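You operate a simulated robot arm through the tools that you are given. There is no shell and no other tool.

You run a simulated robot arm. Do the job below in one go: nothing can be reset, and whatever is moved stays where it is left.

## Task
Change the filter for one of the grade on the plate.
Fine: pump off, grey knob to VENT and gauge at nought before the black lid opens; black filter on the waste grate; shut the lid. Set down upright: black filter.
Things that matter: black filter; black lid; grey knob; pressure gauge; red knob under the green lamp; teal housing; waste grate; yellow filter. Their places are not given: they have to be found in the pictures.

It is judged by the outcome, as a careful person would: the job done as asked, and still so three seconds after it is handed in. It fails if anything else is knocked over, pushed out of place, dropped, spilled or broken. A push-on lid holds only when it is set on centred and level and pressed home; a screw cap is set on level and turned clockwise until tight.

## Robot
A 7-joint arm with a two-finger parallel gripper, fixed in place. Base frame: the origin is on the floor under the middle of its stand, x ahead of it, y to its left, z up. Lengths are in m, angles in degrees, forces in N, time in s.
It reaches about 1.372 m from its shoulder. Its first joint turns from -149.0 to 149.0 degrees. Payload 3.43 kg.
The TCP is the grasp point between the finger pads, 0.03 m short of the fingertips. In the tool frame z runs along the fingers and y along their closing line. The gripper opens to 0.094 m. The fingers are 0.028 m wide and 0.01 m thick; the gripper's body (0.05 by 0.096 m) begins 0.055 m behind the TCP.
Orientation is that of the tool frame in the base frame, as a unit quaternion [w, x, y, z]. With the fingers straight down and closing along the base's y, the tool's x points along the base's -x, its y along +y and its z along -z.

## Interface
- The arm moves only by the tool servo_tool. Its argument "steps" is a list of rows, each a list of 3 entries, a list of its own where there are three numbers: the gripper command, from -1 (shut) to 1 (fully open), values between in proportion, then the shift along the base's x, y, z in cm, then the turn, a rotation vector about the base's x, y, z in degrees. In form: [[hand, [tx, ty, tz], [ax, ay, az]], ...]. A call has 1 to 20 rows; each row is the pose to reach, as a shift and turn from the pose commanded when the call began. A row lasts 0.2 s, in which the tool goes at most 0.05 m and 8.6 degrees; a call with a longer step from one row to the next is refused whole, and so is a gripper value outside its range. A pose out of reach is approached as far as the arm can. The call stops where the force on the tool passes 40 N (or 10 N more than at its start, if that is more) or the arm is blocked; 0.2 s more then pass. Each finger travels about 0.045 m/s and halts on what it meets, pressing with about 23 N; the grip force reading is that of the motor and also rises with nothing between the fingers. The clock runs only during rows and for 0.2 s after the last one: add rows that repeat a pose to give the fingers time. The reply holds the time, the measured pose of the TCP, the force on the tool along the base axes, the opening and the grip force, in the units named above and with some noise, with the torque about the TCP (base axes, N m) and any sound that the robot's microphone picked up, and new pictures: "show" is both (left out), scene, wrist or none.
- Cameras (640 x 400 px; columns grow to the right, rows downward): "scene" is fixed at [0.2389, -0.5072, 1.4262]; the picture's right is [0.99, -0.17, 0.00], its down [-0.04, -0.25, -0.97] and it looks along [0.16, 0.95, -0.26] (base axes); focal length 345 px, centre (320, 200). "wrist" rides on the gripper at [0.076, 0.014, -0.103] in the tool frame; the picture's right is [-0.18, 0.98, 0.00], its down [-0.75, -0.14, -0.64] and it looks along [-0.63, -0.12, 0.77] (tool axes); focal length 243 px, centre (320, 200).
- pixel_to_xyz(camera, pixels): for up to 12 pixels [column, row] of the newest picture of that camera ("zoom" is the newest enlarged one), the place [x, y, z] in the base frame of the surface seen there, good to about 0.003 m, but the place of the scene camera against the robot may be out by one fixed shift of up to 0.025 m in any direction. The clock stands still meanwhile.
- close_up(camera, box): a new picture of the part [left, top, right, bottom] of that camera's present view, enlarged. The clock stands still meanwhile.
- hand_in(): hands the job in; it is judged then, once.

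Leave the gripper open and the arm clear of the work at the hand-in unless told otherwise.

The tools are called after "Request:" as name(argument=value, ...) on one line, values as JSON. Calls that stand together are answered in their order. servo_tool: Moves the arm, as the interface text tells. Its arguments: {"type":"object","properties":{"steps":{"type":"array"},"show":{"type":"string","enum":["both","scene","wrist","none"]}},"required":["steps"]} The other tools are called the same way: pixel_to_xyz (camera, pixels) gives the place of the surface under pixels of a picture; close_up (camera, box) takes an enlarged picture of a part of a camera's view; hand_in () hands the job in.

At the start:

```text
time: 0.0
position: [0.2029, 0.9666, 1.2129]
orientation: [0.001, 0.0, 1.0, 0.0]
wrist_force: [-0.1, 1.2, -1.2]
wrist_torque: [-0.01, 0.01, -0.01]
width: 0.0943
grasp_force: 0.1
```

scene: 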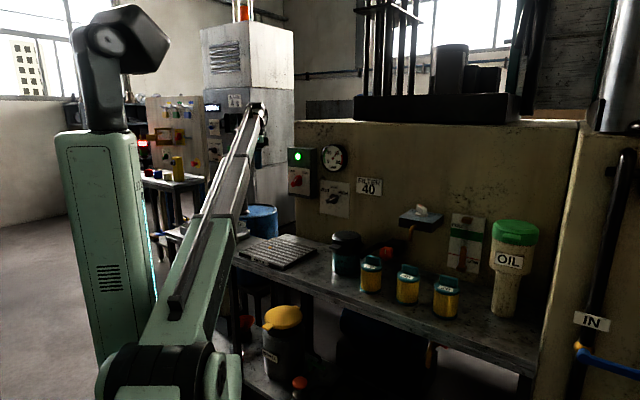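
wrist: 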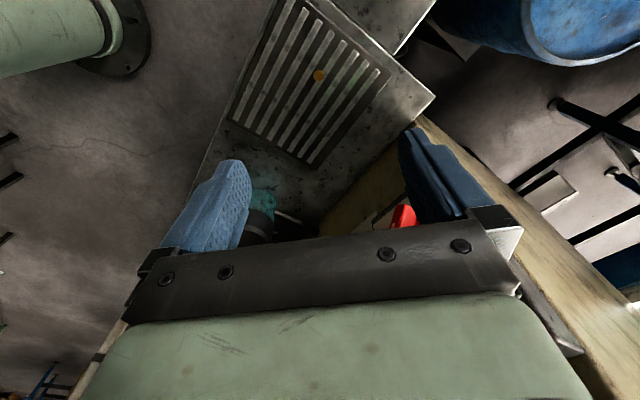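

I see a bench with a grate, a dark housing around (345,255), three yellow filters at about (371,275), (408,283), (446,296), a green lamp at (297,155), a gauge at (333,158) and a plate reading "FILTER 40". I'll enlarge these areas to read them.

Request:
close_up(camera="scene", box=[270, 130, 400, 230])

Request:
close_up(camera="scene", box=[320, 215, 480, 325])

Request:
close_up(camera="scene", box=[220, 210, 340, 290])

```text
4.00 times, centred on (335, 180) of scene
```

zoom: 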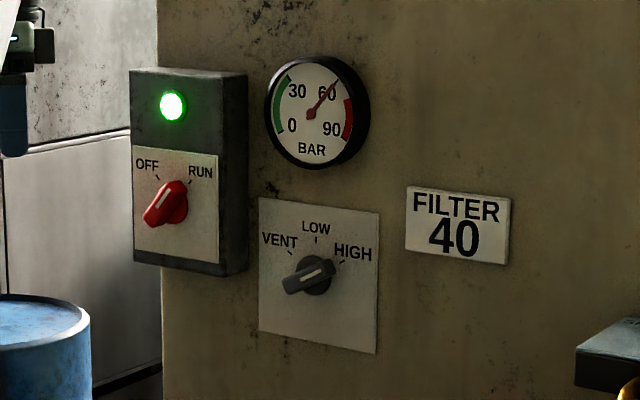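

```text
3.64 times, centred on (400, 270) of scene
```

zoom: 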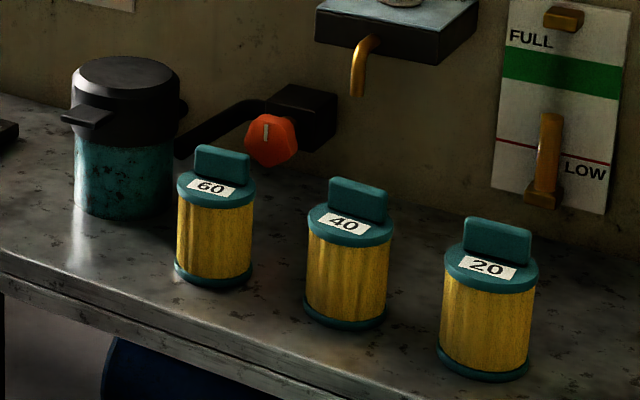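

```text
5.00 times, centred on (280, 250) of scene
```

zoom: 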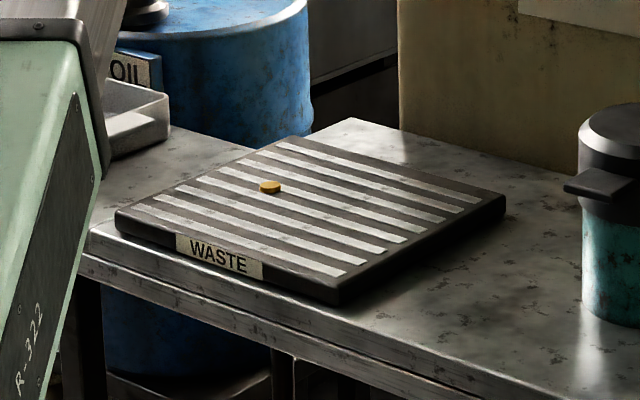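

Plate says FILTER 40, so the filter marked 40 (the middle one) goes in. The gauge reads about 60 and the knob looks to be at RUN. I'll zoom further on the housing and lid, the knobs and the gauge.

Request:
close_up(camera="scene", box=[325, 225, 375, 280])

Request:
close_up(camera="scene", box=[285, 145, 345, 215])

Request:
pixel_to_xyz(camera="scene", pixels=[[344, 236], [335, 246], [345, 270], [297, 181], [333, 198], [333, 158], [372, 260], [408, 270], [447, 283], [266, 250], [290, 262], [300, 205]])

```text
7.27 times, centred on (350, 252) of scene
```

zoom: 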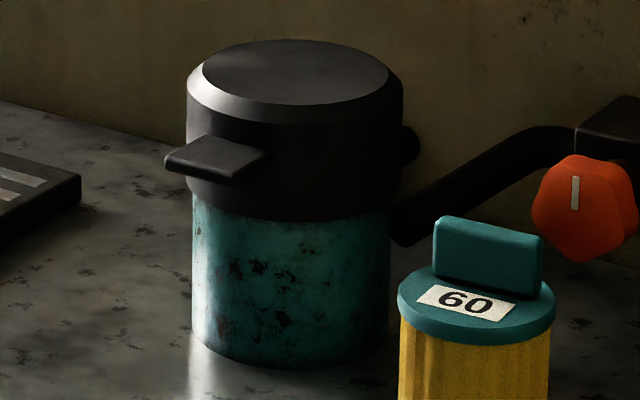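

```text
5.71 times, centred on (315, 180) of scene
```

zoom: 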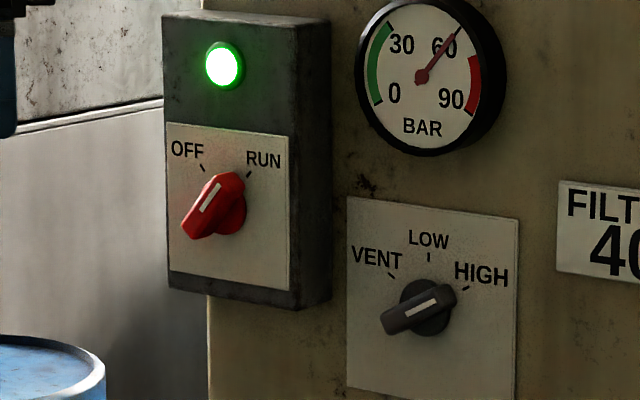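

```text
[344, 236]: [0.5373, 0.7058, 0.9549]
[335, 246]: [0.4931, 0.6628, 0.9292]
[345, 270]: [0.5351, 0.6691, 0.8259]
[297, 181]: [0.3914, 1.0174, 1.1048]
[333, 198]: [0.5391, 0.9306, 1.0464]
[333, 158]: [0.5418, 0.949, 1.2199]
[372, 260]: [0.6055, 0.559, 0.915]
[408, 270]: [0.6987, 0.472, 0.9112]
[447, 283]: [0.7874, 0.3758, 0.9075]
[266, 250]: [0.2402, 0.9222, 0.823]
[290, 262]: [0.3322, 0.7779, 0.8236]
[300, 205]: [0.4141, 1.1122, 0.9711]
```

Next I'll measure the wall and knob plates, the bench edges, and the filter geometry.

Request:
pixel_to_xyz(camera="scene", pixels=[[323, 184], [347, 188], [323, 211], [346, 213], [290, 170], [309, 173], [290, 193], [309, 194], [380, 215], [450, 205], [400, 150], [355, 140]])

Request:
pixel_to_xyz(camera="scene", pixels=[[235, 258], [278, 235], [318, 249], [282, 272], [248, 244], [260, 268], [330, 285], [325, 255], [390, 318], [366, 250], [408, 267], [375, 242]])

Request:
close_up(camera="scene", box=[385, 250, 435, 315])

```text
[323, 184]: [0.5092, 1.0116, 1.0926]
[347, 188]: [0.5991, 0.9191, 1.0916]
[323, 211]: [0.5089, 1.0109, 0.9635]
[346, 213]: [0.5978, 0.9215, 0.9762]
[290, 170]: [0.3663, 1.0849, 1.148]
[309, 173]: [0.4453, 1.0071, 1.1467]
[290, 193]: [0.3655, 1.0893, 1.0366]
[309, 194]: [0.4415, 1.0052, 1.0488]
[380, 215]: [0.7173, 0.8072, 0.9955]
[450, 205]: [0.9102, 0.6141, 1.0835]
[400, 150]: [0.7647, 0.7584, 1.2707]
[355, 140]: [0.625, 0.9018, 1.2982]
```

```text
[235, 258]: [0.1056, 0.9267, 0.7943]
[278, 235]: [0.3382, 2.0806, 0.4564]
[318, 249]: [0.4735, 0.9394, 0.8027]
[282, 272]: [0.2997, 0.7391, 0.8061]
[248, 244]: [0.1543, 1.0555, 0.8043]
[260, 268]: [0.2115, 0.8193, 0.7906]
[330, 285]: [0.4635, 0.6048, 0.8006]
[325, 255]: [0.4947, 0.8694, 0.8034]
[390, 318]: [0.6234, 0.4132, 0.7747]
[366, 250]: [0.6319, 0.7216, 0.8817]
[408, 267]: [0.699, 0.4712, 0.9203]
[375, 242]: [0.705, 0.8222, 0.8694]
```

```text
6.15 times, centred on (410, 282) of scene
```

zoom: 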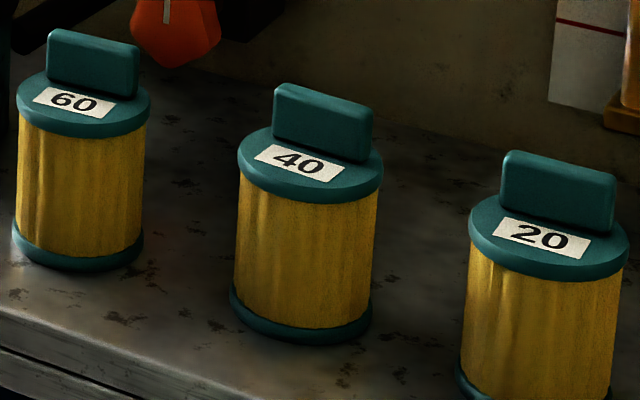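

The wall runs at 45° (x+y≈1.52). I'll check the scene camera's offset by measuring the small orange disc on the grate from both cameras: scene (270,247) and wrist (318,75). I'll also measure the grate corners.

Request:
pixel_to_xyz(camera="scene", pixels=[[270, 247], [270, 248], [269, 247], [321, 251], [288, 271], [243, 253], [277, 239]])

Request:
pixel_to_xyz(camera="wrist", pixels=[[318, 75], [319, 77], [226, 112], [308, 164], [388, 75], [285, 5], [402, 218], [262, 200], [436, 97]])

Request:
close_up(camera="wrist", box=[200, 0, 460, 240])

```text
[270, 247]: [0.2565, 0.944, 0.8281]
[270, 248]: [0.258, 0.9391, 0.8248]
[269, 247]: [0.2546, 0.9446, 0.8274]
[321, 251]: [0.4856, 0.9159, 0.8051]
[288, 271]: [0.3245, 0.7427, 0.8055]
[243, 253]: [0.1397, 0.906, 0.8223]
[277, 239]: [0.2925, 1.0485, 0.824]
```

```text
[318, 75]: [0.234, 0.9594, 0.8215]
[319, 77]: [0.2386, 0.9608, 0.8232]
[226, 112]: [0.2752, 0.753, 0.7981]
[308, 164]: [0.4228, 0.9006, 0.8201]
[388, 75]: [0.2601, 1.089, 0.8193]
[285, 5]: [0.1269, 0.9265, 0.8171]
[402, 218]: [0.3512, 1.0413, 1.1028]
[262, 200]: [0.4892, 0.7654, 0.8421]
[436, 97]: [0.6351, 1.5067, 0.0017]
```

```text
1.67 times, centred on (330, 120) of wrist
```

zoom: 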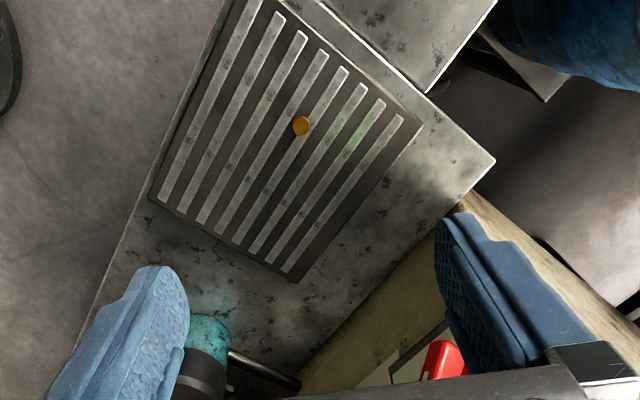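

Scene camera offset: the disc shows at (0.2565,0.942,0.827) from the scene and (0.237,0.960,0.822) from the wrist, so true ≈ scene + (−0.019, +0.018, −0.005). Next I rotate the hand 90° about the wall's horizontal axis so the fingers point at the wall, then look at the knobs with the wrist camera.

Request:
servo_tool(steps=[[1, [0, 0, 0], [5.79, -5.79, 0]], [1, [0, 0, 0], [11.57, -11.57, 0]], [1, [0, 0, 0], [17.36, -17.36, 0]], [1, [0, 0, 0], [23.14, -23.14, 0]], [1, [0, 0, 0], [28.93, -28.93, 0]], [1, [0, 0, 0], [34.71, -34.71, 0]], [1, [0, 0, 0], [40.5, -40.5, 0]], [1, [0, 0, 0], [46.28, -46.28, 0]], [1, [0, 0, 0], [52.07, -52.07, 0]], [1, [0, 0, 0], [57.85, -57.85, 0]], [1, [0, 0, 0], [63.64, -63.64, 0]], [1, [0, 0, 0], [63.64, -63.64, 0]]])

```text
time: 2.6
position: [0.2026, 0.9673, 1.2147]
orientation: [0.5, 0.0, 0.706, 0.5]
wrist_force: [0.3, -1.4, 0.4]
wrist_torque: [0.0, 0.02, 0.01]
width: 0.0937
grasp_force: 0.1
```

scene: 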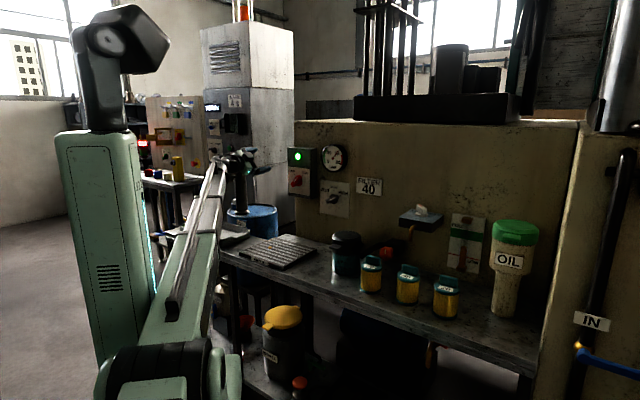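
wrist: 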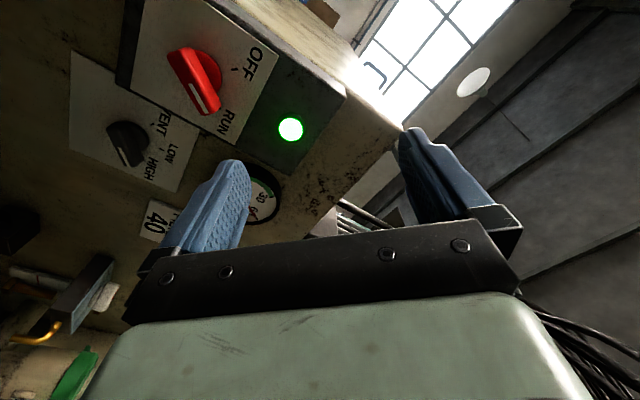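

The hand now points at the wall, and the wrist camera sees the red knob near (195,80) and the grey knob near (128,143). I'll zoom and measure them.

Request:
close_up(camera="wrist", box=[60, 0, 320, 210])

Request:
pixel_to_xyz(camera="wrist", pixels=[[205, 98], [182, 62], [197, 86], [212, 65], [208, 108], [175, 60], [128, 143], [140, 162], [117, 130], [165, 90], [235, 68], [220, 118]])

```text
1.90 times, centred on (190, 105) of wrist
```

zoom: 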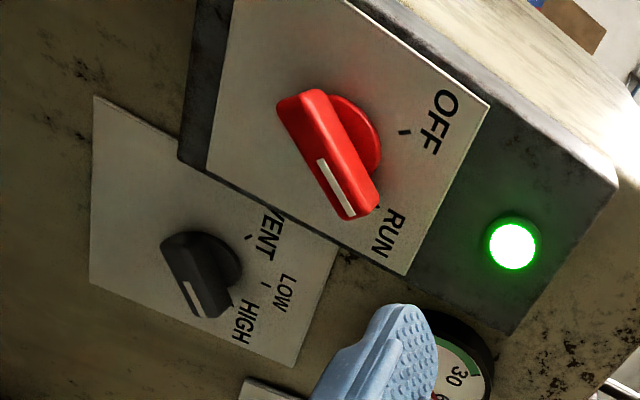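

```text
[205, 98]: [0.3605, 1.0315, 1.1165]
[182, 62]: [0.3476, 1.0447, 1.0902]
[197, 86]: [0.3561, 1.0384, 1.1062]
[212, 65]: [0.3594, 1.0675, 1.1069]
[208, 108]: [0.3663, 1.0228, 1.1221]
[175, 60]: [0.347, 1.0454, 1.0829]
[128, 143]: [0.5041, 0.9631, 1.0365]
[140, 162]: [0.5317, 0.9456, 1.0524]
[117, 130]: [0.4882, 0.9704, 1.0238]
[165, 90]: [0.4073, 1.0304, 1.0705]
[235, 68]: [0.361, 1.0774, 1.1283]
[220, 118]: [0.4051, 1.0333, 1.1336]
```

The white mark on the red knob's pointer end sits at RUN, and the grey one sits at HIGH. I'll zoom in on each knob for an exact axis fix.

Request:
close_up(camera="wrist", box=[155, 30, 255, 130])

Request:
close_up(camera="wrist", box=[90, 95, 190, 195])

```text
4.00 times, centred on (205, 80) of wrist
```

zoom: 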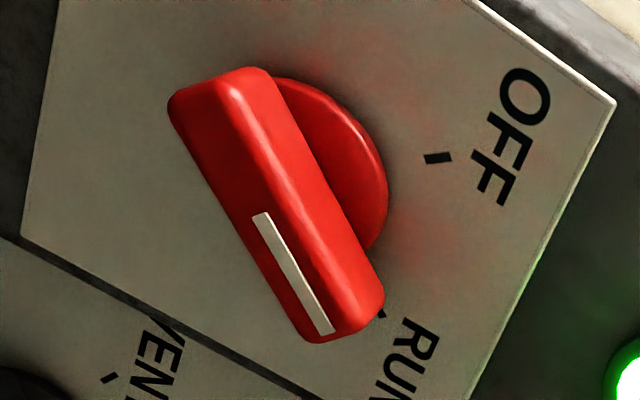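

```text
4.00 times, centred on (140, 145) of wrist
```

zoom: 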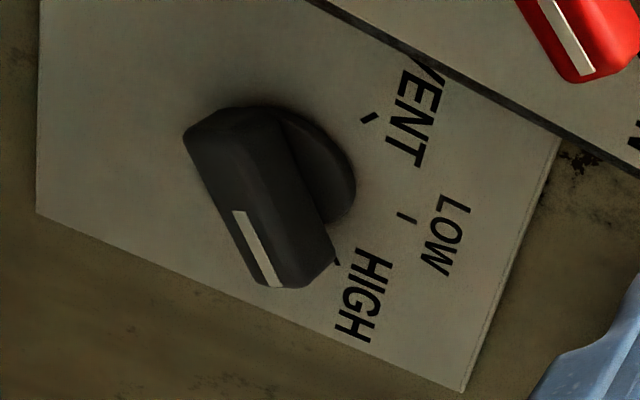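

I'll measure the pointer-mark start (knob centre) and end on each knob, plus the tick marks, using the newest zoom (grey knob) and the wrist view.

Request:
pixel_to_xyz(camera="wrist", pixels=[[190.5, 83.25], [206.5, 112.5], [175, 57], [234.5, 69.5], [220.5, 108.5], [198, 67], [119.25, 146.75], [128.5, 166], [110, 128], [152.5, 124.5], [161.75, 149.5], [144, 161]])

Request:
pixel_to_xyz(camera="zoom", pixels=[[237, 207], [274, 284], [200, 132], [370, 117], [407, 218], [337, 262], [340, 160], [300, 130], [350, 200]])

```text
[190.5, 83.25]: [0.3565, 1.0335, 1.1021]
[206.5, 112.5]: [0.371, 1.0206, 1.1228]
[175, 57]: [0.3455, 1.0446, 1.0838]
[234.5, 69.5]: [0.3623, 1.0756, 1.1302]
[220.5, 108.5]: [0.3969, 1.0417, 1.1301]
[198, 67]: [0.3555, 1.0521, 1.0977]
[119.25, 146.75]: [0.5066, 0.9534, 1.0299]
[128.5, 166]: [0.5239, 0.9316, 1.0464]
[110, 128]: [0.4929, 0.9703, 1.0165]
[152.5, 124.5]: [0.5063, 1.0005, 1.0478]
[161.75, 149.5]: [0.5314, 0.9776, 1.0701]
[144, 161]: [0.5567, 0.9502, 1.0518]
```

```text
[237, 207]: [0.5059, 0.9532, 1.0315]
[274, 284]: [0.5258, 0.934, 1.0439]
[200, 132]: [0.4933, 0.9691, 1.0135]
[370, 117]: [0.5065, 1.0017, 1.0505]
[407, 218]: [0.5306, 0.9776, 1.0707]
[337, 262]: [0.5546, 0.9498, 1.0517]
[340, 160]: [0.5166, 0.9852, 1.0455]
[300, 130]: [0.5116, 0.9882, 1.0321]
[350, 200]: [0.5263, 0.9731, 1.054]
```

Findings:
- **Red knob:** axis at about (0.3565,1.0335,1.102). OFF and RUN are at ∓40° from upright, and it sits at RUN.
- **Grey knob:** axis at about (0.506,0.953,1.031). VENT, LOW and HIGH are at −60/0/+60°, and it sits at HIGH.

I'll move to a standoff in front of the red knob, lined up with its bar.

Request:
servo_tool(steps=[[0.6, [2.0, 0.2, -2.2], [-0.7, -0.7, 0]], [0.3, [4.0, 0.5, -4.4], [-1.4, -1.4, 0]], [0.1, [6.0, 0.7, -6.6], [-2.1, -2.1, 0]], [0.1, [8.0, 0.95, -8.8], [-2.8, -2.8, 0]], [0.1, [9.85, 1.17, -11.1], [-3.54, -3.54, 0]], [0.1, [9.85, 1.17, -11.1], [-3.54, -3.54, 0]]])

```text
time: 4.0
position: [0.3013, 0.9766, 1.102]
orientation: [0.522, -0.03, 0.707, 0.477]
wrist_force: [-0.4, 0.2, -0.6]
wrist_torque: [-0.03, -0.01, -0.03]
width: 0.0519
grasp_force: 0.1
```

scene: 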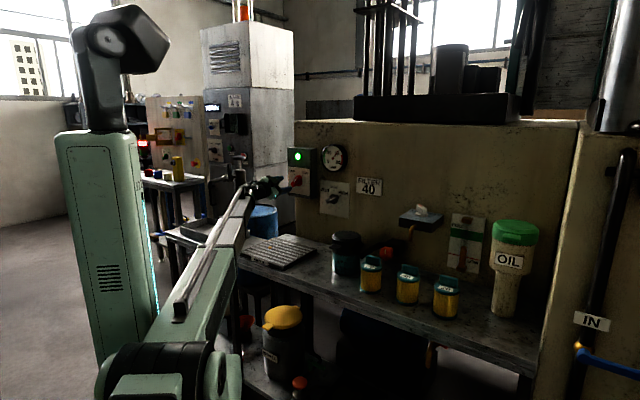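
wrist: 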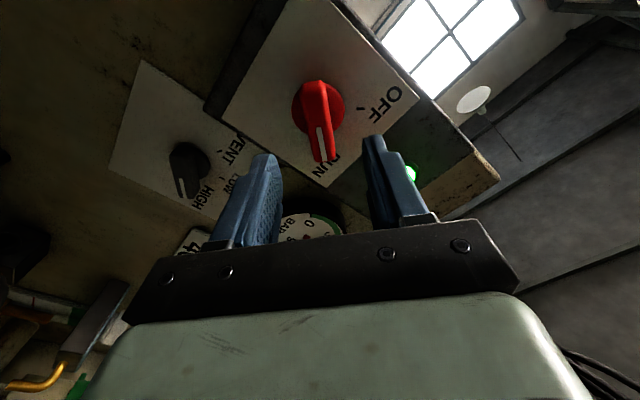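

The knob bar sits between the fingers in line with the hand. I'll re-measure its centre from this nearer view.

Request:
close_up(camera="wrist", box=[270, 60, 390, 180])

Request:
pixel_to_xyz(camera="wrist", pixels=[[319, 127], [322, 160], [315, 85], [312, 125], [327, 125], [300, 110], [340, 110]])

```text
3.33 times, centred on (330, 120) of wrist
```

zoom: 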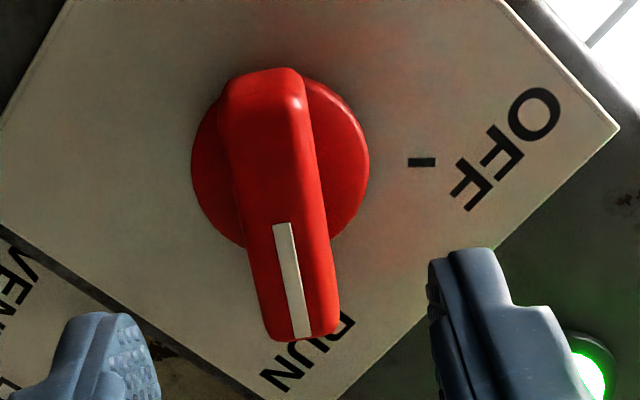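

```text
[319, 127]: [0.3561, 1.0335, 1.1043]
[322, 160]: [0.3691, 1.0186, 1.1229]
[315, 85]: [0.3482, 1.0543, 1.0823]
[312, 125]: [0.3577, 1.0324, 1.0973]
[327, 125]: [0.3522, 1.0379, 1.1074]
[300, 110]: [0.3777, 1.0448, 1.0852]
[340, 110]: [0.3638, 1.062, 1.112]
```

The centre is confirmed at about (0.356,1.034,1.103). Next I advance about 6.6 cm so the fingertips straddle the bar, then close.

Request:
servo_tool(steps=[[0.1, [1.5, 1.7, 0.05], [0, 0, 0]], [0.1, [3.1, 3.3, 0.05], [0, 0, 0]], [0.1, [4.6, 4.8, 0.05], [0, 0, 0]], [0.1, [4.6, 4.8, 0.05], [0, 0, 0]], [-1, [4.6, 4.8, 0.05], [0, 0, 0]], [-1, [4.6, 4.8, 0.05], [0, 0, 0]], [-1, [4.6, 4.8, 0.05], [0, 0, 0]], [-1, [4.6, 4.8, 0.05], [0, 0, 0]]])

```text
time: 5.8
position: [0.3481, 1.0257, 1.1007]
orientation: [0.522, -0.029, 0.708, 0.476]
wrist_force: [6.7, -20.9, -24.4]
wrist_torque: [-0.06, -0.06, -0.12]
width: 0.02
grasp_force: 44.9
```

scene: 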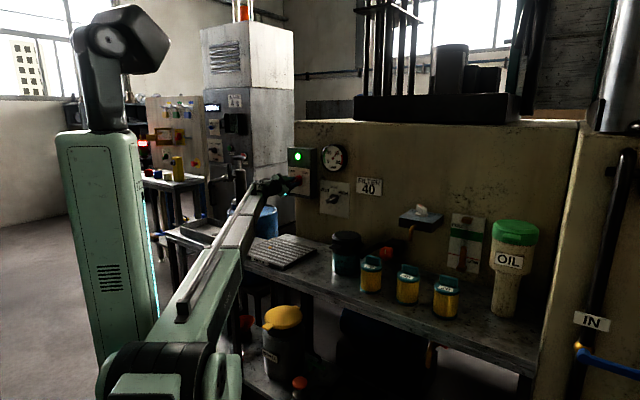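
wrist: 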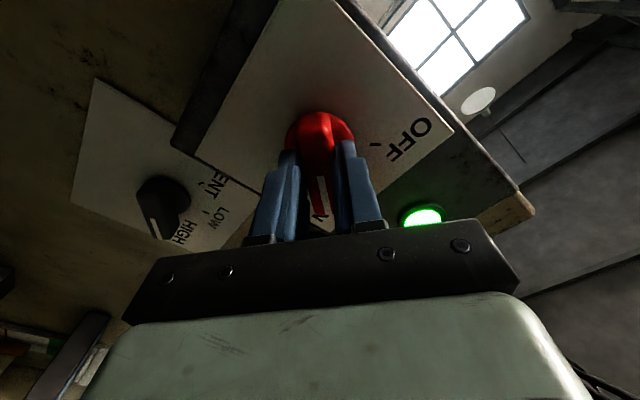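

Gripped at 0.020 m, with a side force of about 30 N because my centring is slightly off. I'll nudge the hand 2 mm along the force to relieve it.

Request:
servo_tool(steps=[[-1, [0.05, -0.15, -0.1], [0, 0, 0]], [-1, [0.05, -0.2, -0.15], [0, 0, 0]]], show="none")

```text
time: 6.4
position: [0.3478, 1.0241, 1.1022]
orientation: [0.522, -0.03, 0.707, 0.477]
wrist_force: [9.0, -13.1, -21.4]
wrist_torque: [-0.46, 0.36, -0.24]
width: 0.02
grasp_force: 45.1
```

The side force is down to about 26 N. I'll nudge further in the same direction.

Request:
servo_tool(steps=[[-1, [0.1, -0.1, -0.12], [0, 0, 0]], [-1, [0.2, -0.2, -0.25], [0, 0, 0]], [-1, [0.2, -0.2, -0.25], [0, 0, 0]]], show="wrist")

```text
time: 7.2
position: [0.3485, 1.0252, 1.1009]
orientation: [0.522, -0.032, 0.705, 0.479]
wrist_force: [1.0, 8.8, 4.1]
wrist_torque: [0.47, -0.43, -1.01]
width: 0.02
grasp_force: 45.4
```

wrist: 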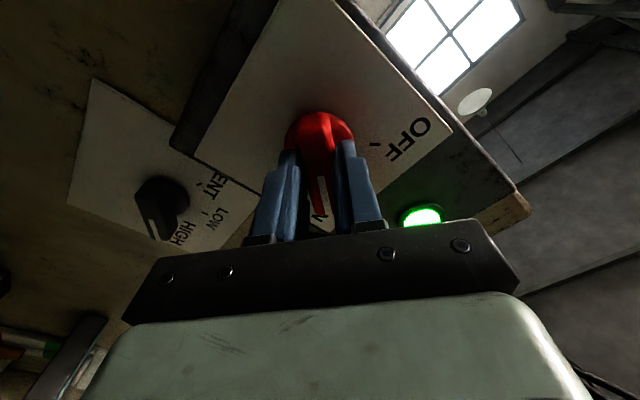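

The side force has gone. Now I turn the red knob counter-clockwise by 80° toward OFF.

Request:
servo_tool(steps=[[-1, [0, 0, 0], [-4.95, -4.95, 0]], [-1, [0, 0, 0], [-9.9, -9.9, 0]], [-1, [0, 0, 0], [-14.85, -14.85, 0]], [-1, [0, 0, 0], [-19.8, -19.8, 0]], [-1, [0, 0, 0], [-24.75, -24.75, 0]], [-1, [0, 0, 0], [-29.7, -29.7, 0]], [-1, [0, 0, 0], [-34.65, -34.65, 0]], [-1, [0, 0, 0], [-39.6, -39.6, 0]], [-1, [0, 0, 0], [-44.55, -44.55, 0]], [-1, [0, 0, 0], [-49.5, -49.5, 0]], [-1, [0, 0, 0], [-54.45, -54.45, 0]], [-1, [0, 0, 0], [-57.3, -57.3, 0]], [-1, [0, 0, 0], [-57.3, -57.3, 0]]])

```text
time: 8.2
position: [0.3481, 1.0256, 1.1013]
orientation: [0.613, -0.185, 0.681, 0.356]
wrist_force: [-1.8, 1.3, 0.7]
wrist_torque: [-0.04, 0.1, -0.6]
width: 0.0199
grasp_force: 45.1
stopped in row 4: the force on the tool passed its limit at 41 N (the readings are from after the stop); the commanded pose is now the measured one
```

scene: 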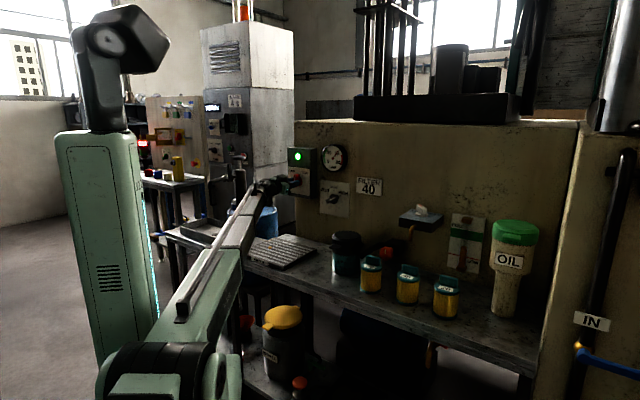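
wrist: 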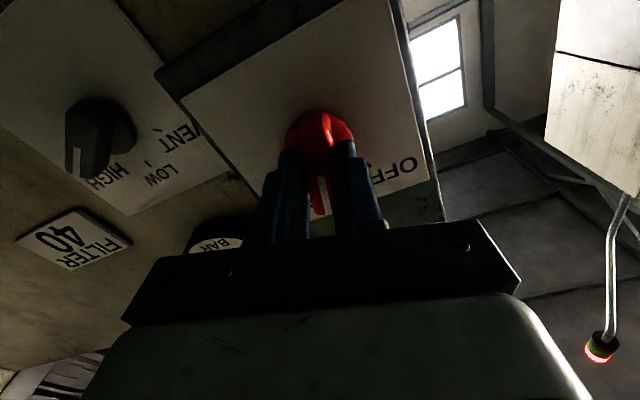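

The knob turned about 25° before the force limit stopped the move; the force is now near zero. I'll continue more slowly.

Request:
servo_tool(steps=[[-1, [0, 0, 0], [-2.8, -2.8, 0]], [-1, [0, 0, 0], [-5.6, -5.6, 0]], [-1, [0, 0, 0], [-8.4, -8.4, 0]], [-1, [0, 0, 0], [-11.2, -11.2, 0]], [-1, [0, 0, 0], [-14.0, -14.0, 0]], [-1, [0, 0, 0], [-16.8, -16.8, 0]], [-1, [0, 0, 0], [-19.6, -19.6, 0]], [-1, [0, 0, 0], [-22.4, -22.4, 0]], [-1, [0, 0, 0], [-25.2, -25.2, 0]], [-1, [0, 0, 0], [-28.0, -28.0, 0]], [-1, [0, 0, 0], [-30.8, -30.8, 0]], [-1, [0, 0, 0], [-33.6, -33.6, 0]], [-1, [0, 0, 0], [-36.4, -36.4, 0]], [-1, [0, 0, 0], [-38.9, -38.9, 0]], [-1, [0, 0, 0], [-38.9, -38.9, 0]]])

```text
time: 11.4
position: [0.346, 1.025, 1.1005]
orientation: [0.706, -0.481, 0.52, 0.033]
wrist_force: [-14.9, 13.2, 4.2]
wrist_torque: [0.12, -0.07, -0.43]
width: 0.0199
grasp_force: 44.9
```

scene: 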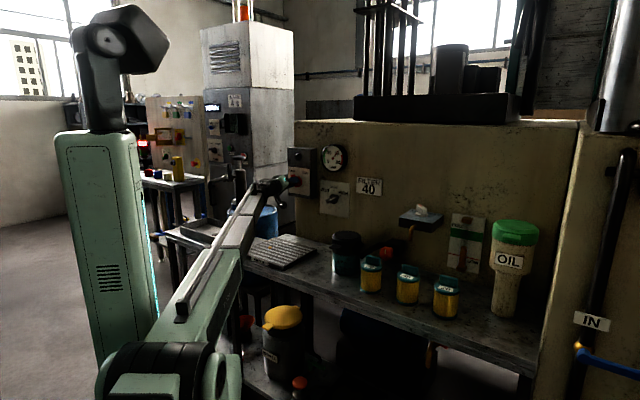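
wrist: 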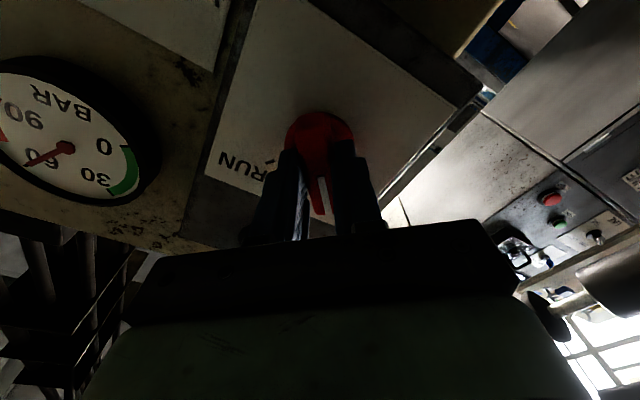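

The green lamp is out, so the pump is off, and the pointer is at OFF. Now I release and back straight out.

Request:
servo_tool(steps=[[0.1, [0, 0, 0], [0, 0, 0]], [0.1, [0, 0, 0], [0, 0, 0]], [0.1, [0, 0, 0], [0, 0, 0]], [0.1, [-2, -2, 0], [0, 0, 0]], [0.1, [-5, -5, 0], [0, 0, 0]], [0.1, [-8, -8, 0], [0, 0, 0]], [0.1, [-8, -8, 0], [0, 0, 0]]])

Request:
close_up(camera="scene", box=[285, 145, 345, 215])

```text
time: 13.0
position: [0.2679, 0.943, 1.0997]
orientation: [0.706, -0.479, 0.521, 0.032]
wrist_force: [0.9, 0.4, -0.3]
wrist_torque: [-0.01, 0.0, 0.0]
width: 0.0518
grasp_force: 0.1
```

scene: 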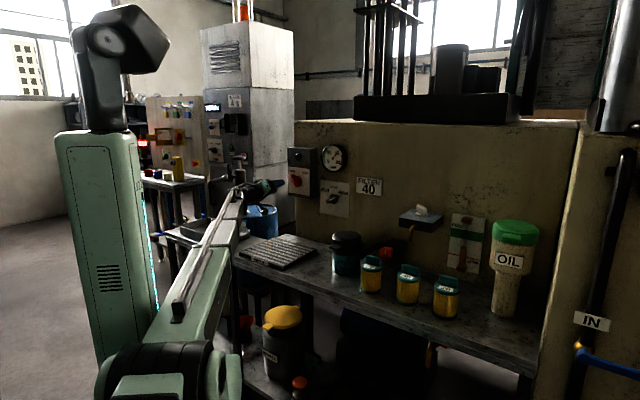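
wrist: 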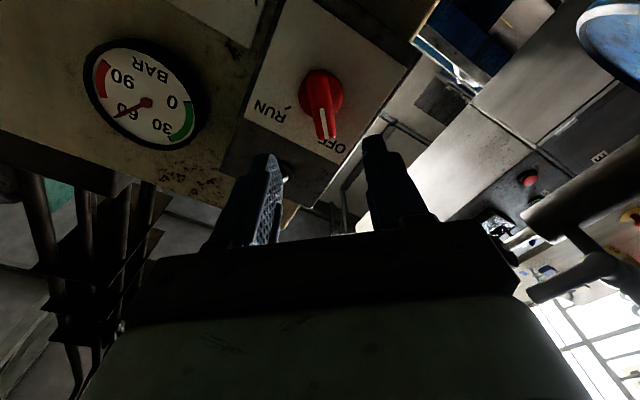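

```text
5.71 times, centred on (315, 180) of scene
```

zoom: 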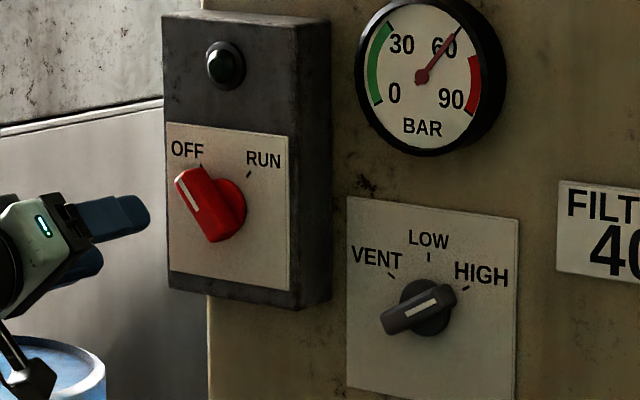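

The red knob is at OFF and the lamp is dark. Next I move to the standoff at the grey knob and roll the hand 100° clockwise to line up with its bar at +60°.

Request:
servo_tool(steps=[[0.1, [1.4, -0.36, -0.53], [5.44, 5.44, 0]], [0.1, [2.79, -0.73, -1.06], [10.88, 10.88, 0]], [0.1, [4.19, -1.09, -1.59], [16.32, 16.32, 0]], [0.1, [5.58, -1.46, -2.12], [21.75, 21.75, 0]], [0.1, [6.98, -1.82, -2.65], [27.19, 27.19, 0]], [0.1, [8.38, -2.19, -3.18], [32.63, 32.63, 0]], [0.1, [9.77, -2.55, -3.72], [38.07, 38.07, 0]], [0.1, [11.17, -2.92, -4.25], [43.51, 43.51, 0]], [0.1, [12.57, -3.28, -4.78], [48.95, 48.95, 0]], [0.1, [13.96, -3.65, -5.31], [54.39, 54.39, 0]], [0.1, [15.36, -4.01, -5.84], [59.83, 59.83, 0]], [0.1, [16.75, -4.38, -6.37], [65.27, 65.27, 0]], [0.1, [18.15, -4.74, -6.9], [70.71, 70.71, 0]], [0.1, [18.15, -4.74, -6.9], [70.71, 70.71, 0]]])

```text
time: 16.0
position: [0.4497, 0.8972, 1.0317]
orientation: [0.431, 0.093, 0.699, 0.563]
wrist_force: [0.0, -0.7, -0.1]
wrist_torque: [0.0, 0.0, 0.01]
width: 0.0516
grasp_force: 0.0
```

scene: 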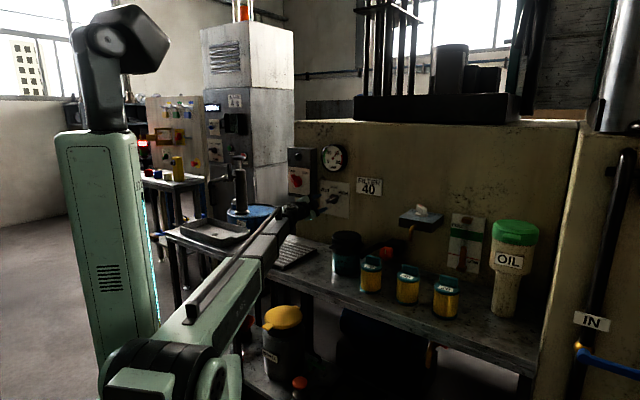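
wrist: 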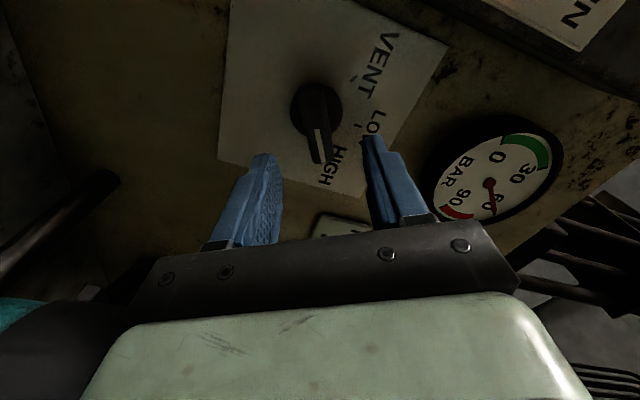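

The grey bar lies between the fingers. I'll zoom and re-measure its centre from here.

Request:
close_up(camera="wrist", box=[260, 60, 380, 180])

Request:
pixel_to_xyz(camera="zoom", pixels=[[320, 200], [320, 230], [315, 180], [290, 200], [345, 200], [300, 230], [345, 230], [335, 320]])

```text
3.33 times, centred on (320, 120) of wrist
```

zoom: 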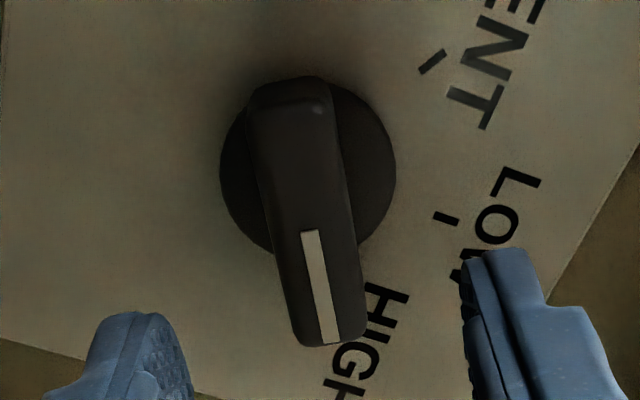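

```text
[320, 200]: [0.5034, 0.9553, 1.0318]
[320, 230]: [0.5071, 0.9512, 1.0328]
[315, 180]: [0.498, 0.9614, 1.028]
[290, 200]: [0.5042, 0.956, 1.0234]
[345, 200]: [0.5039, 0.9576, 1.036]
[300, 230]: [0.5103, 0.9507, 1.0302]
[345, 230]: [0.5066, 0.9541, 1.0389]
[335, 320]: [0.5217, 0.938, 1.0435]
```

The grey knob centre is about (0.508,0.951,1.031). I advance 6.6 cm with a small correction, then close on the bar.

Request:
servo_tool(steps=[[0.1, [1.7, 1.4, -0.15], [0, 0, 0]], [0.1, [3.3, 2.95, -0.15], [0, 0, 0]], [0.1, [4.85, 4.51, -0.15], [0, 0, 0]], [0.1, [4.85, 4.51, -0.15], [0, 0, 0]], [-1, [4.85, 4.51, -0.15], [0, 0, 0]], [-1, [4.85, 4.51, -0.15], [0, 0, 0]], [-1, [4.85, 4.51, -0.15], [0, 0, 0]], [-1, [4.85, 4.51, -0.15], [0, 0, 0]]])

```text
time: 17.8
position: [0.4979, 0.9431, 1.0305]
orientation: [0.432, 0.091, 0.699, 0.562]
wrist_force: [0.1, -5.5, -9.8]
wrist_torque: [-0.39, 0.38, -0.19]
width: 0.0198
grasp_force: 45.2
```

scene: 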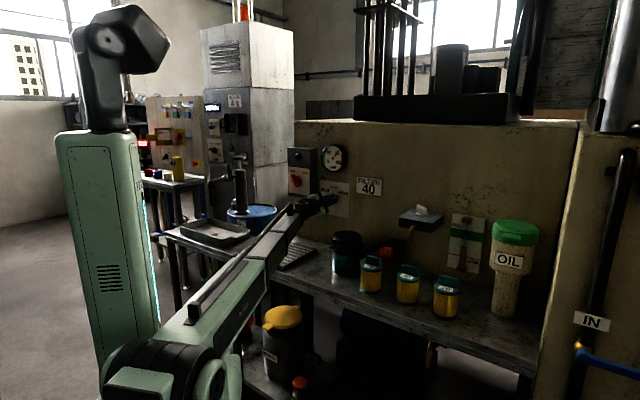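
wrist: 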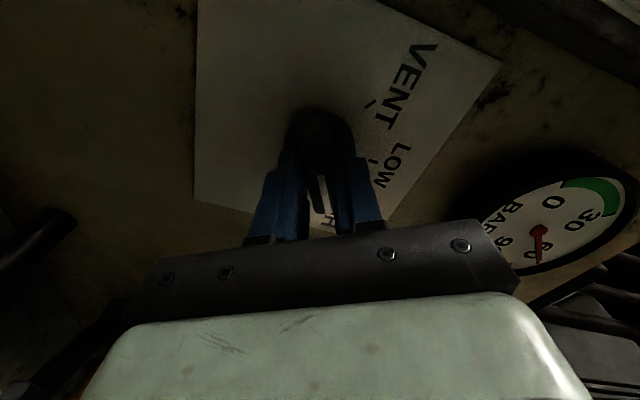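

Gripped at 0.0198 m with low force. Now I turn the grey knob counter-clockwise slowly, with the first 60° taking it to LOW.

Request:
servo_tool(steps=[[-1, [0, 0, 0], [-2.83, -2.83, 0]], [-1, [0, 0, 0], [-5.66, -5.66, 0]], [-1, [0, 0, 0], [-8.49, -8.49, 0]], [-1, [0, 0, 0], [-11.31, -11.31, 0]], [-1, [0, 0, 0], [-14.14, -14.14, 0]], [-1, [0, 0, 0], [-16.97, -16.97, 0]], [-1, [0, 0, 0], [-19.8, -19.8, 0]], [-1, [0, 0, 0], [-22.63, -22.63, 0]], [-1, [0, 0, 0], [-25.46, -25.46, 0]], [-1, [0, 0, 0], [-28.28, -28.28, 0]], [-1, [0, 0, 0], [-31.11, -31.11, 0]], [-1, [0, 0, 0], [-33.94, -33.94, 0]], [-1, [0, 0, 0], [-36.77, -36.77, 0]], [-1, [0, 0, 0], [-39.6, -39.6, 0]], [-1, [0, 0, 0], [-42.43, -42.43, 0]]])

```text
time: 21.0
position: [0.4975, 0.9427, 1.0315]
orientation: [0.654, -0.273, 0.651, 0.273]
wrist_force: [-12.4, -2.2, 0.1]
wrist_torque: [-0.19, 0.17, -0.51]
width: 0.0197
grasp_force: 44.4
```

scene: 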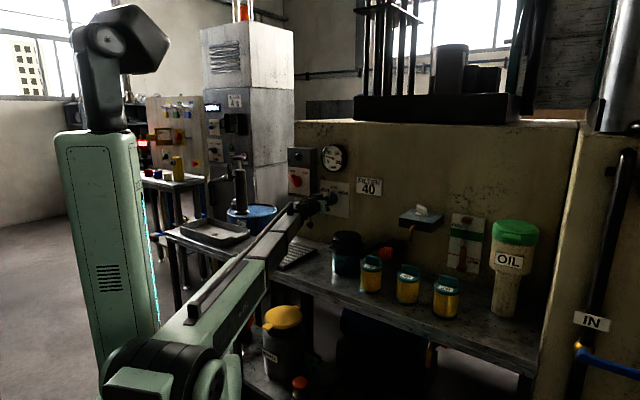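
wrist: 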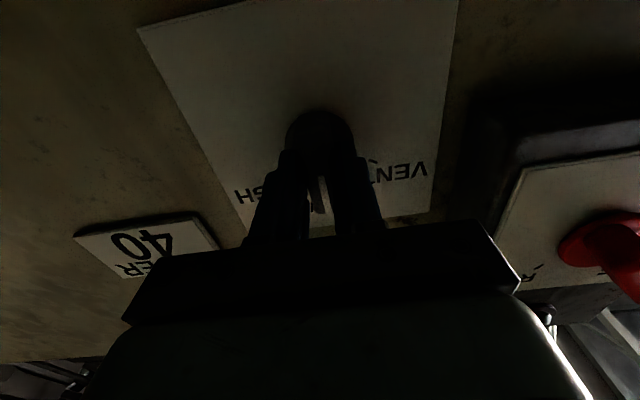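

The knob is at LOW. I continue another 60° to VENT.

Request:
servo_tool(steps=[[-1, [0, 0, 0], [-2.83, -2.83, 0]], [-1, [0, 0, 0], [-5.66, -5.66, 0]], [-1, [0, 0, 0], [-8.49, -8.49, 0]], [-1, [0, 0, 0], [-11.31, -11.31, 0]], [-1, [0, 0, 0], [-14.14, -14.14, 0]], [-1, [0, 0, 0], [-16.97, -16.97, 0]], [-1, [0, 0, 0], [-19.8, -19.8, 0]], [-1, [0, 0, 0], [-22.63, -22.63, 0]], [-1, [0, 0, 0], [-25.46, -25.46, 0]], [-1, [0, 0, 0], [-28.28, -28.28, 0]], [-1, [0, 0, 0], [-31.11, -31.11, 0]], [-1, [0, 0, 0], [-33.94, -33.94, 0]], [-1, [0, 0, 0], [-36.77, -36.77, 0]], [-1, [0, 0, 0], [-39.6, -39.6, 0]], [-1, [0, 0, 0], [-42.43, -42.43, 0]], [-1, [0, 0, 0], [-42.43, -42.43, 0]]])

```text
time: 24.4
position: [0.4971, 0.9433, 1.0311]
orientation: [0.7, -0.564, 0.428, -0.09]
wrist_force: [-12.9, 25.9, 11.9]
wrist_torque: [0.34, -0.22, -0.31]
width: 0.0199
grasp_force: 44.7
```

scene: 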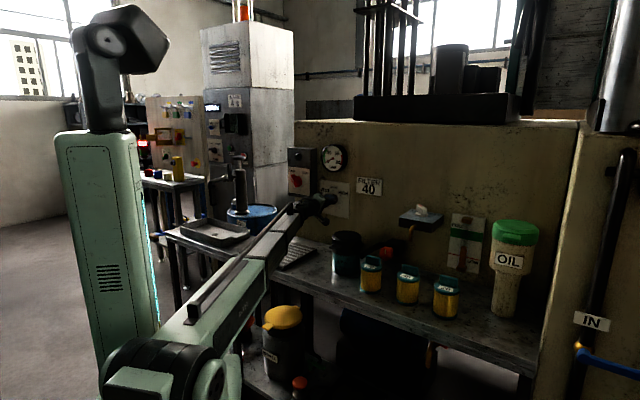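
wrist: 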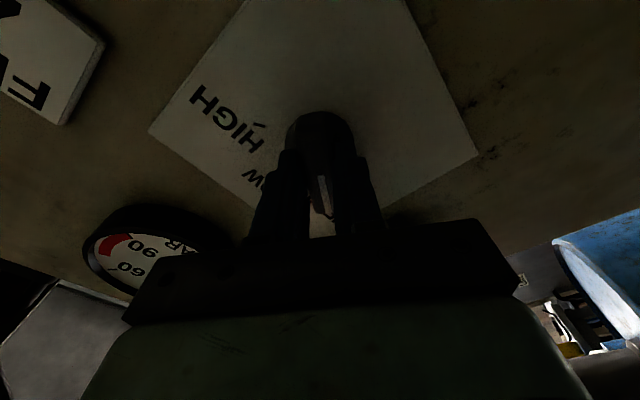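

The knob is turned to −60° (VENT). I release and back out, then read the gauge.

Request:
servo_tool(steps=[[0.1, [0, 0, 0], [0, 0, 0]], [0.1, [0, 0, 0], [0, 0, 0]], [0.1, [0, 0, 0], [0, 0, 0]], [0.1, [-2, -2, 0], [0, 0, 0]], [0.1, [-5, -5, 0], [0, 0, 0]], [0.1, [-8, -8, 0], [0, 0, 0]], [0.1, [-11, -11, 0], [0, 0, 0]], [0.1, [-11, -11, 0], [0, 0, 0]]])

Request:
close_up(camera="scene", box=[285, 145, 345, 215])

```text
time: 26.2
position: [0.3871, 0.8316, 1.0309]
orientation: [0.7, -0.563, 0.431, -0.091]
wrist_force: [0.0, 0.1, -0.6]
wrist_torque: [0.0, 0.03, -0.02]
width: 0.0519
grasp_force: 0.0
```

scene: 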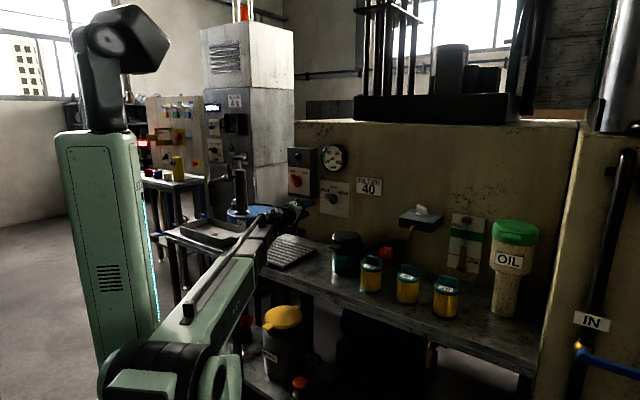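
wrist: 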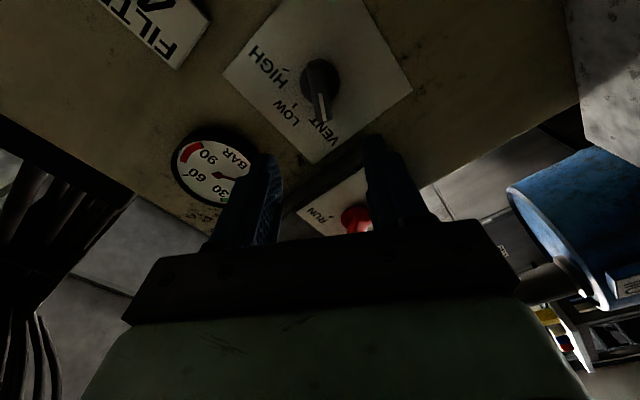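

```text
5.71 times, centred on (315, 180) of scene
```

zoom: 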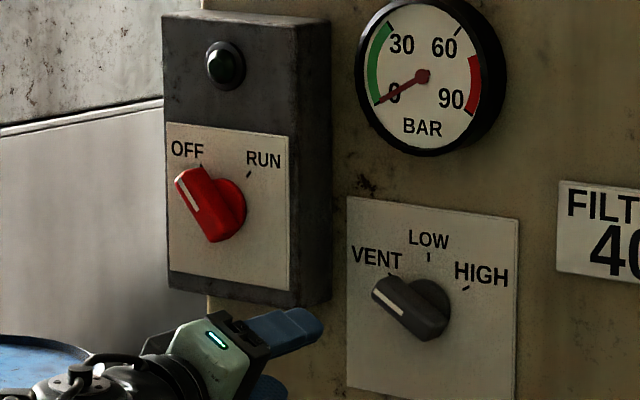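

The gauge needle is on 0, the pump is OFF and the knob is at VENT. Next I move the hand to a viewing pose in front of the housing, tilted 30° down, to study the lid tab and hinge.

Request:
servo_tool(steps=[[0.1, [-0.24, -3.2, -0.4], [-5.2, 0, 0.98]], [0.1, [-0.48, -6.4, -0.8], [-10.35, 0, 1.96]], [0.1, [-0.7, -9.6, -1.1], [-15.5, 0, 2.94]], [0.1, [-0.95, -12.9, -1.5], [-20.7, 0, 3.92]], [0.1, [-1.2, -16.1, -1.9], [-25.9, 0, 4.9]], [0.1, [-1.4, -19.3, -2.3], [-31.0, 0, 5.88]], [0.1, [-1.7, -22.5, -2.6], [-36.2, 0, 6.86]], [0.1, [-1.9, -25.7, -3], [-41.4, 0, 7.84]], [0.1, [-1.9, -25.7, -3], [-41.4, 0, 7.84]]])

```text
time: 28.2
position: [0.371, 0.577, 1.0021]
orientation: [-0.46, 0.802, -0.331, 0.189]
wrist_force: [-0.6, 1.3, 1.0]
wrist_torque: [-0.01, 0.02, -0.02]
width: 0.0518
grasp_force: 0.1
out of reach, approached as far as the arm can: row 8, 9
```

scene: 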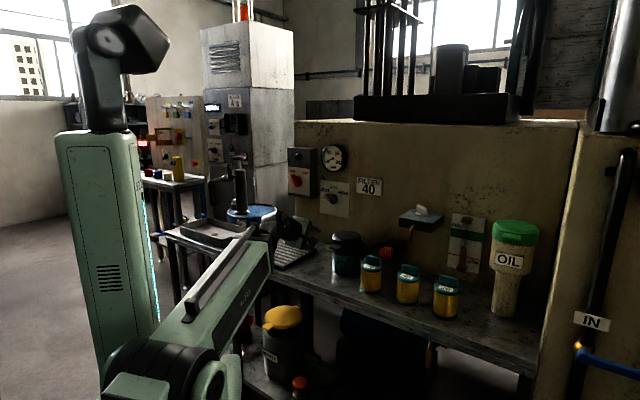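
wrist: 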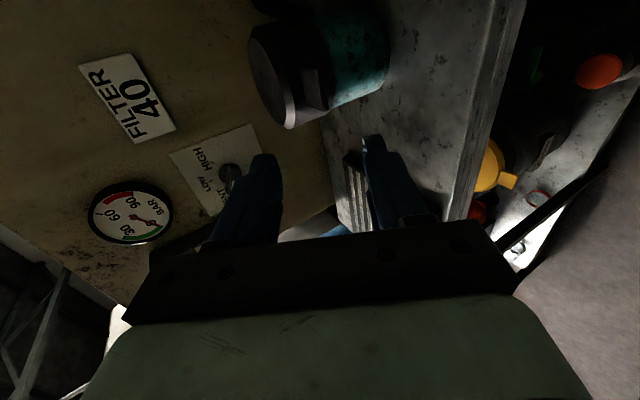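

The pose is essentially reached. The lid with its tab is visible near (300,75); I'll zoom in and measure.

Request:
close_up(camera="wrist", box=[230, 0, 420, 150])

Request:
pixel_to_xyz(camera="wrist", pixels=[[310, 88], [318, 105], [305, 72], [300, 105], [268, 70], [325, 60], [290, 122], [350, 50], [345, 90], [385, 60]])

```text
2.67 times, centred on (325, 75) of wrist
```

zoom: 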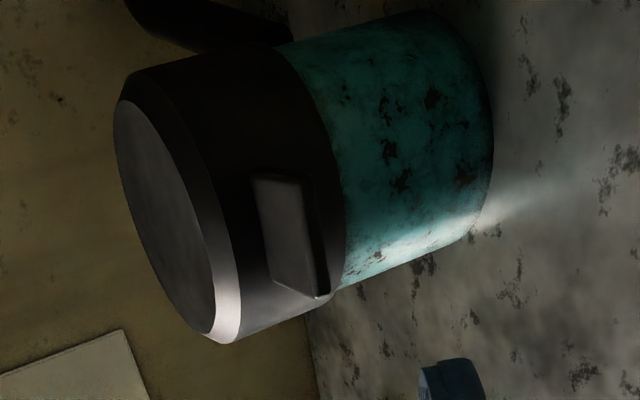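

```text
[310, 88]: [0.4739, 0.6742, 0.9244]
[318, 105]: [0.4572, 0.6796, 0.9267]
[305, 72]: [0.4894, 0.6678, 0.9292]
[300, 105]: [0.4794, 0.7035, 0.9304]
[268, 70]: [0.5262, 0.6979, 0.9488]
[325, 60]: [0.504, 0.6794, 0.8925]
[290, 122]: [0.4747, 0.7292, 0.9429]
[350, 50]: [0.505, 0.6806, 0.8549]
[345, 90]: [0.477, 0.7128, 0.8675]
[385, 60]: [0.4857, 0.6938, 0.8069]
```

I'll measure the tab's corners and the lid rim in the zoom picture.

Request:
pixel_to_xyz(camera="zoom", pixels=[[258, 183], [296, 183], [275, 277], [312, 290], [285, 235], [308, 240], [318, 270], [160, 220], [118, 110], [210, 335], [240, 330], [340, 260]])

Request:
pixel_to_xyz(camera="zoom", pixels=[[140, 80], [200, 70], [250, 60], [150, 10], [240, 20], [270, 35], [265, 65], [300, 60], [225, 120], [235, 310], [300, 315], [345, 275]])

```text
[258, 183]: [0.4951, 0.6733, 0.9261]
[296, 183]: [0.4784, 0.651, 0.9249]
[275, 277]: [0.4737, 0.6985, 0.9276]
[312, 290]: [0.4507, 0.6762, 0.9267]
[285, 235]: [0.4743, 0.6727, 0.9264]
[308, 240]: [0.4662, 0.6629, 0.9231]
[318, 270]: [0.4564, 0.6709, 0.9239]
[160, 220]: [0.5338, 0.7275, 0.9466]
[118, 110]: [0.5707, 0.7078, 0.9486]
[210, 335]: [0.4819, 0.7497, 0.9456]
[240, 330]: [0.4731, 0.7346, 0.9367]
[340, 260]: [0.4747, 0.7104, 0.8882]
```

```text
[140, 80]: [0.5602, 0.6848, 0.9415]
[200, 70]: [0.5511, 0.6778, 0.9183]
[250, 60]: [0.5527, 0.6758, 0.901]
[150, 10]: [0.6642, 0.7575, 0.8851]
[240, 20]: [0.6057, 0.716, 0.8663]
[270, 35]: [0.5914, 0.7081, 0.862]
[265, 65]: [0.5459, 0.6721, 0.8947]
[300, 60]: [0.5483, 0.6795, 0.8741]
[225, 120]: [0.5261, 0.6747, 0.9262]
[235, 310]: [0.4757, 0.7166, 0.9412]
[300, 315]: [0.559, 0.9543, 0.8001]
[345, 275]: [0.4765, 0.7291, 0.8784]
```

I also need the hinge position, visible behind the lid at scene (362,244). I'll measure there and look more closely.

Request:
pixel_to_xyz(camera="scene", pixels=[[362, 244], [362, 246], [361, 243], [362, 249], [356, 250], [359, 256], [344, 232], [331, 240], [361, 238]])

Request:
close_up(camera="scene", box=[350, 230, 375, 265])

```text
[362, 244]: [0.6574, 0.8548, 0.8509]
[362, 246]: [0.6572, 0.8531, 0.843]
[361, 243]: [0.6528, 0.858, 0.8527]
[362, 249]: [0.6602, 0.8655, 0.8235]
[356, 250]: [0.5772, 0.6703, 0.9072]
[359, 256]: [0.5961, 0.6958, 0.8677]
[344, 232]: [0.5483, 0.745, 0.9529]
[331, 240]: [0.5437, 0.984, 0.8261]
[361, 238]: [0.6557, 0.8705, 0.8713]
```

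```text
11.43 times, centred on (362, 248) of scene
```

zoom: 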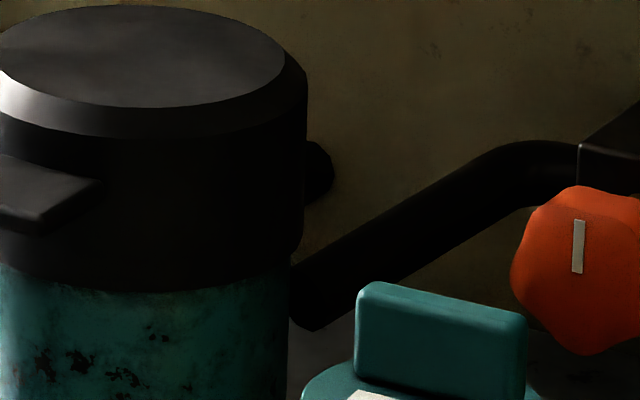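

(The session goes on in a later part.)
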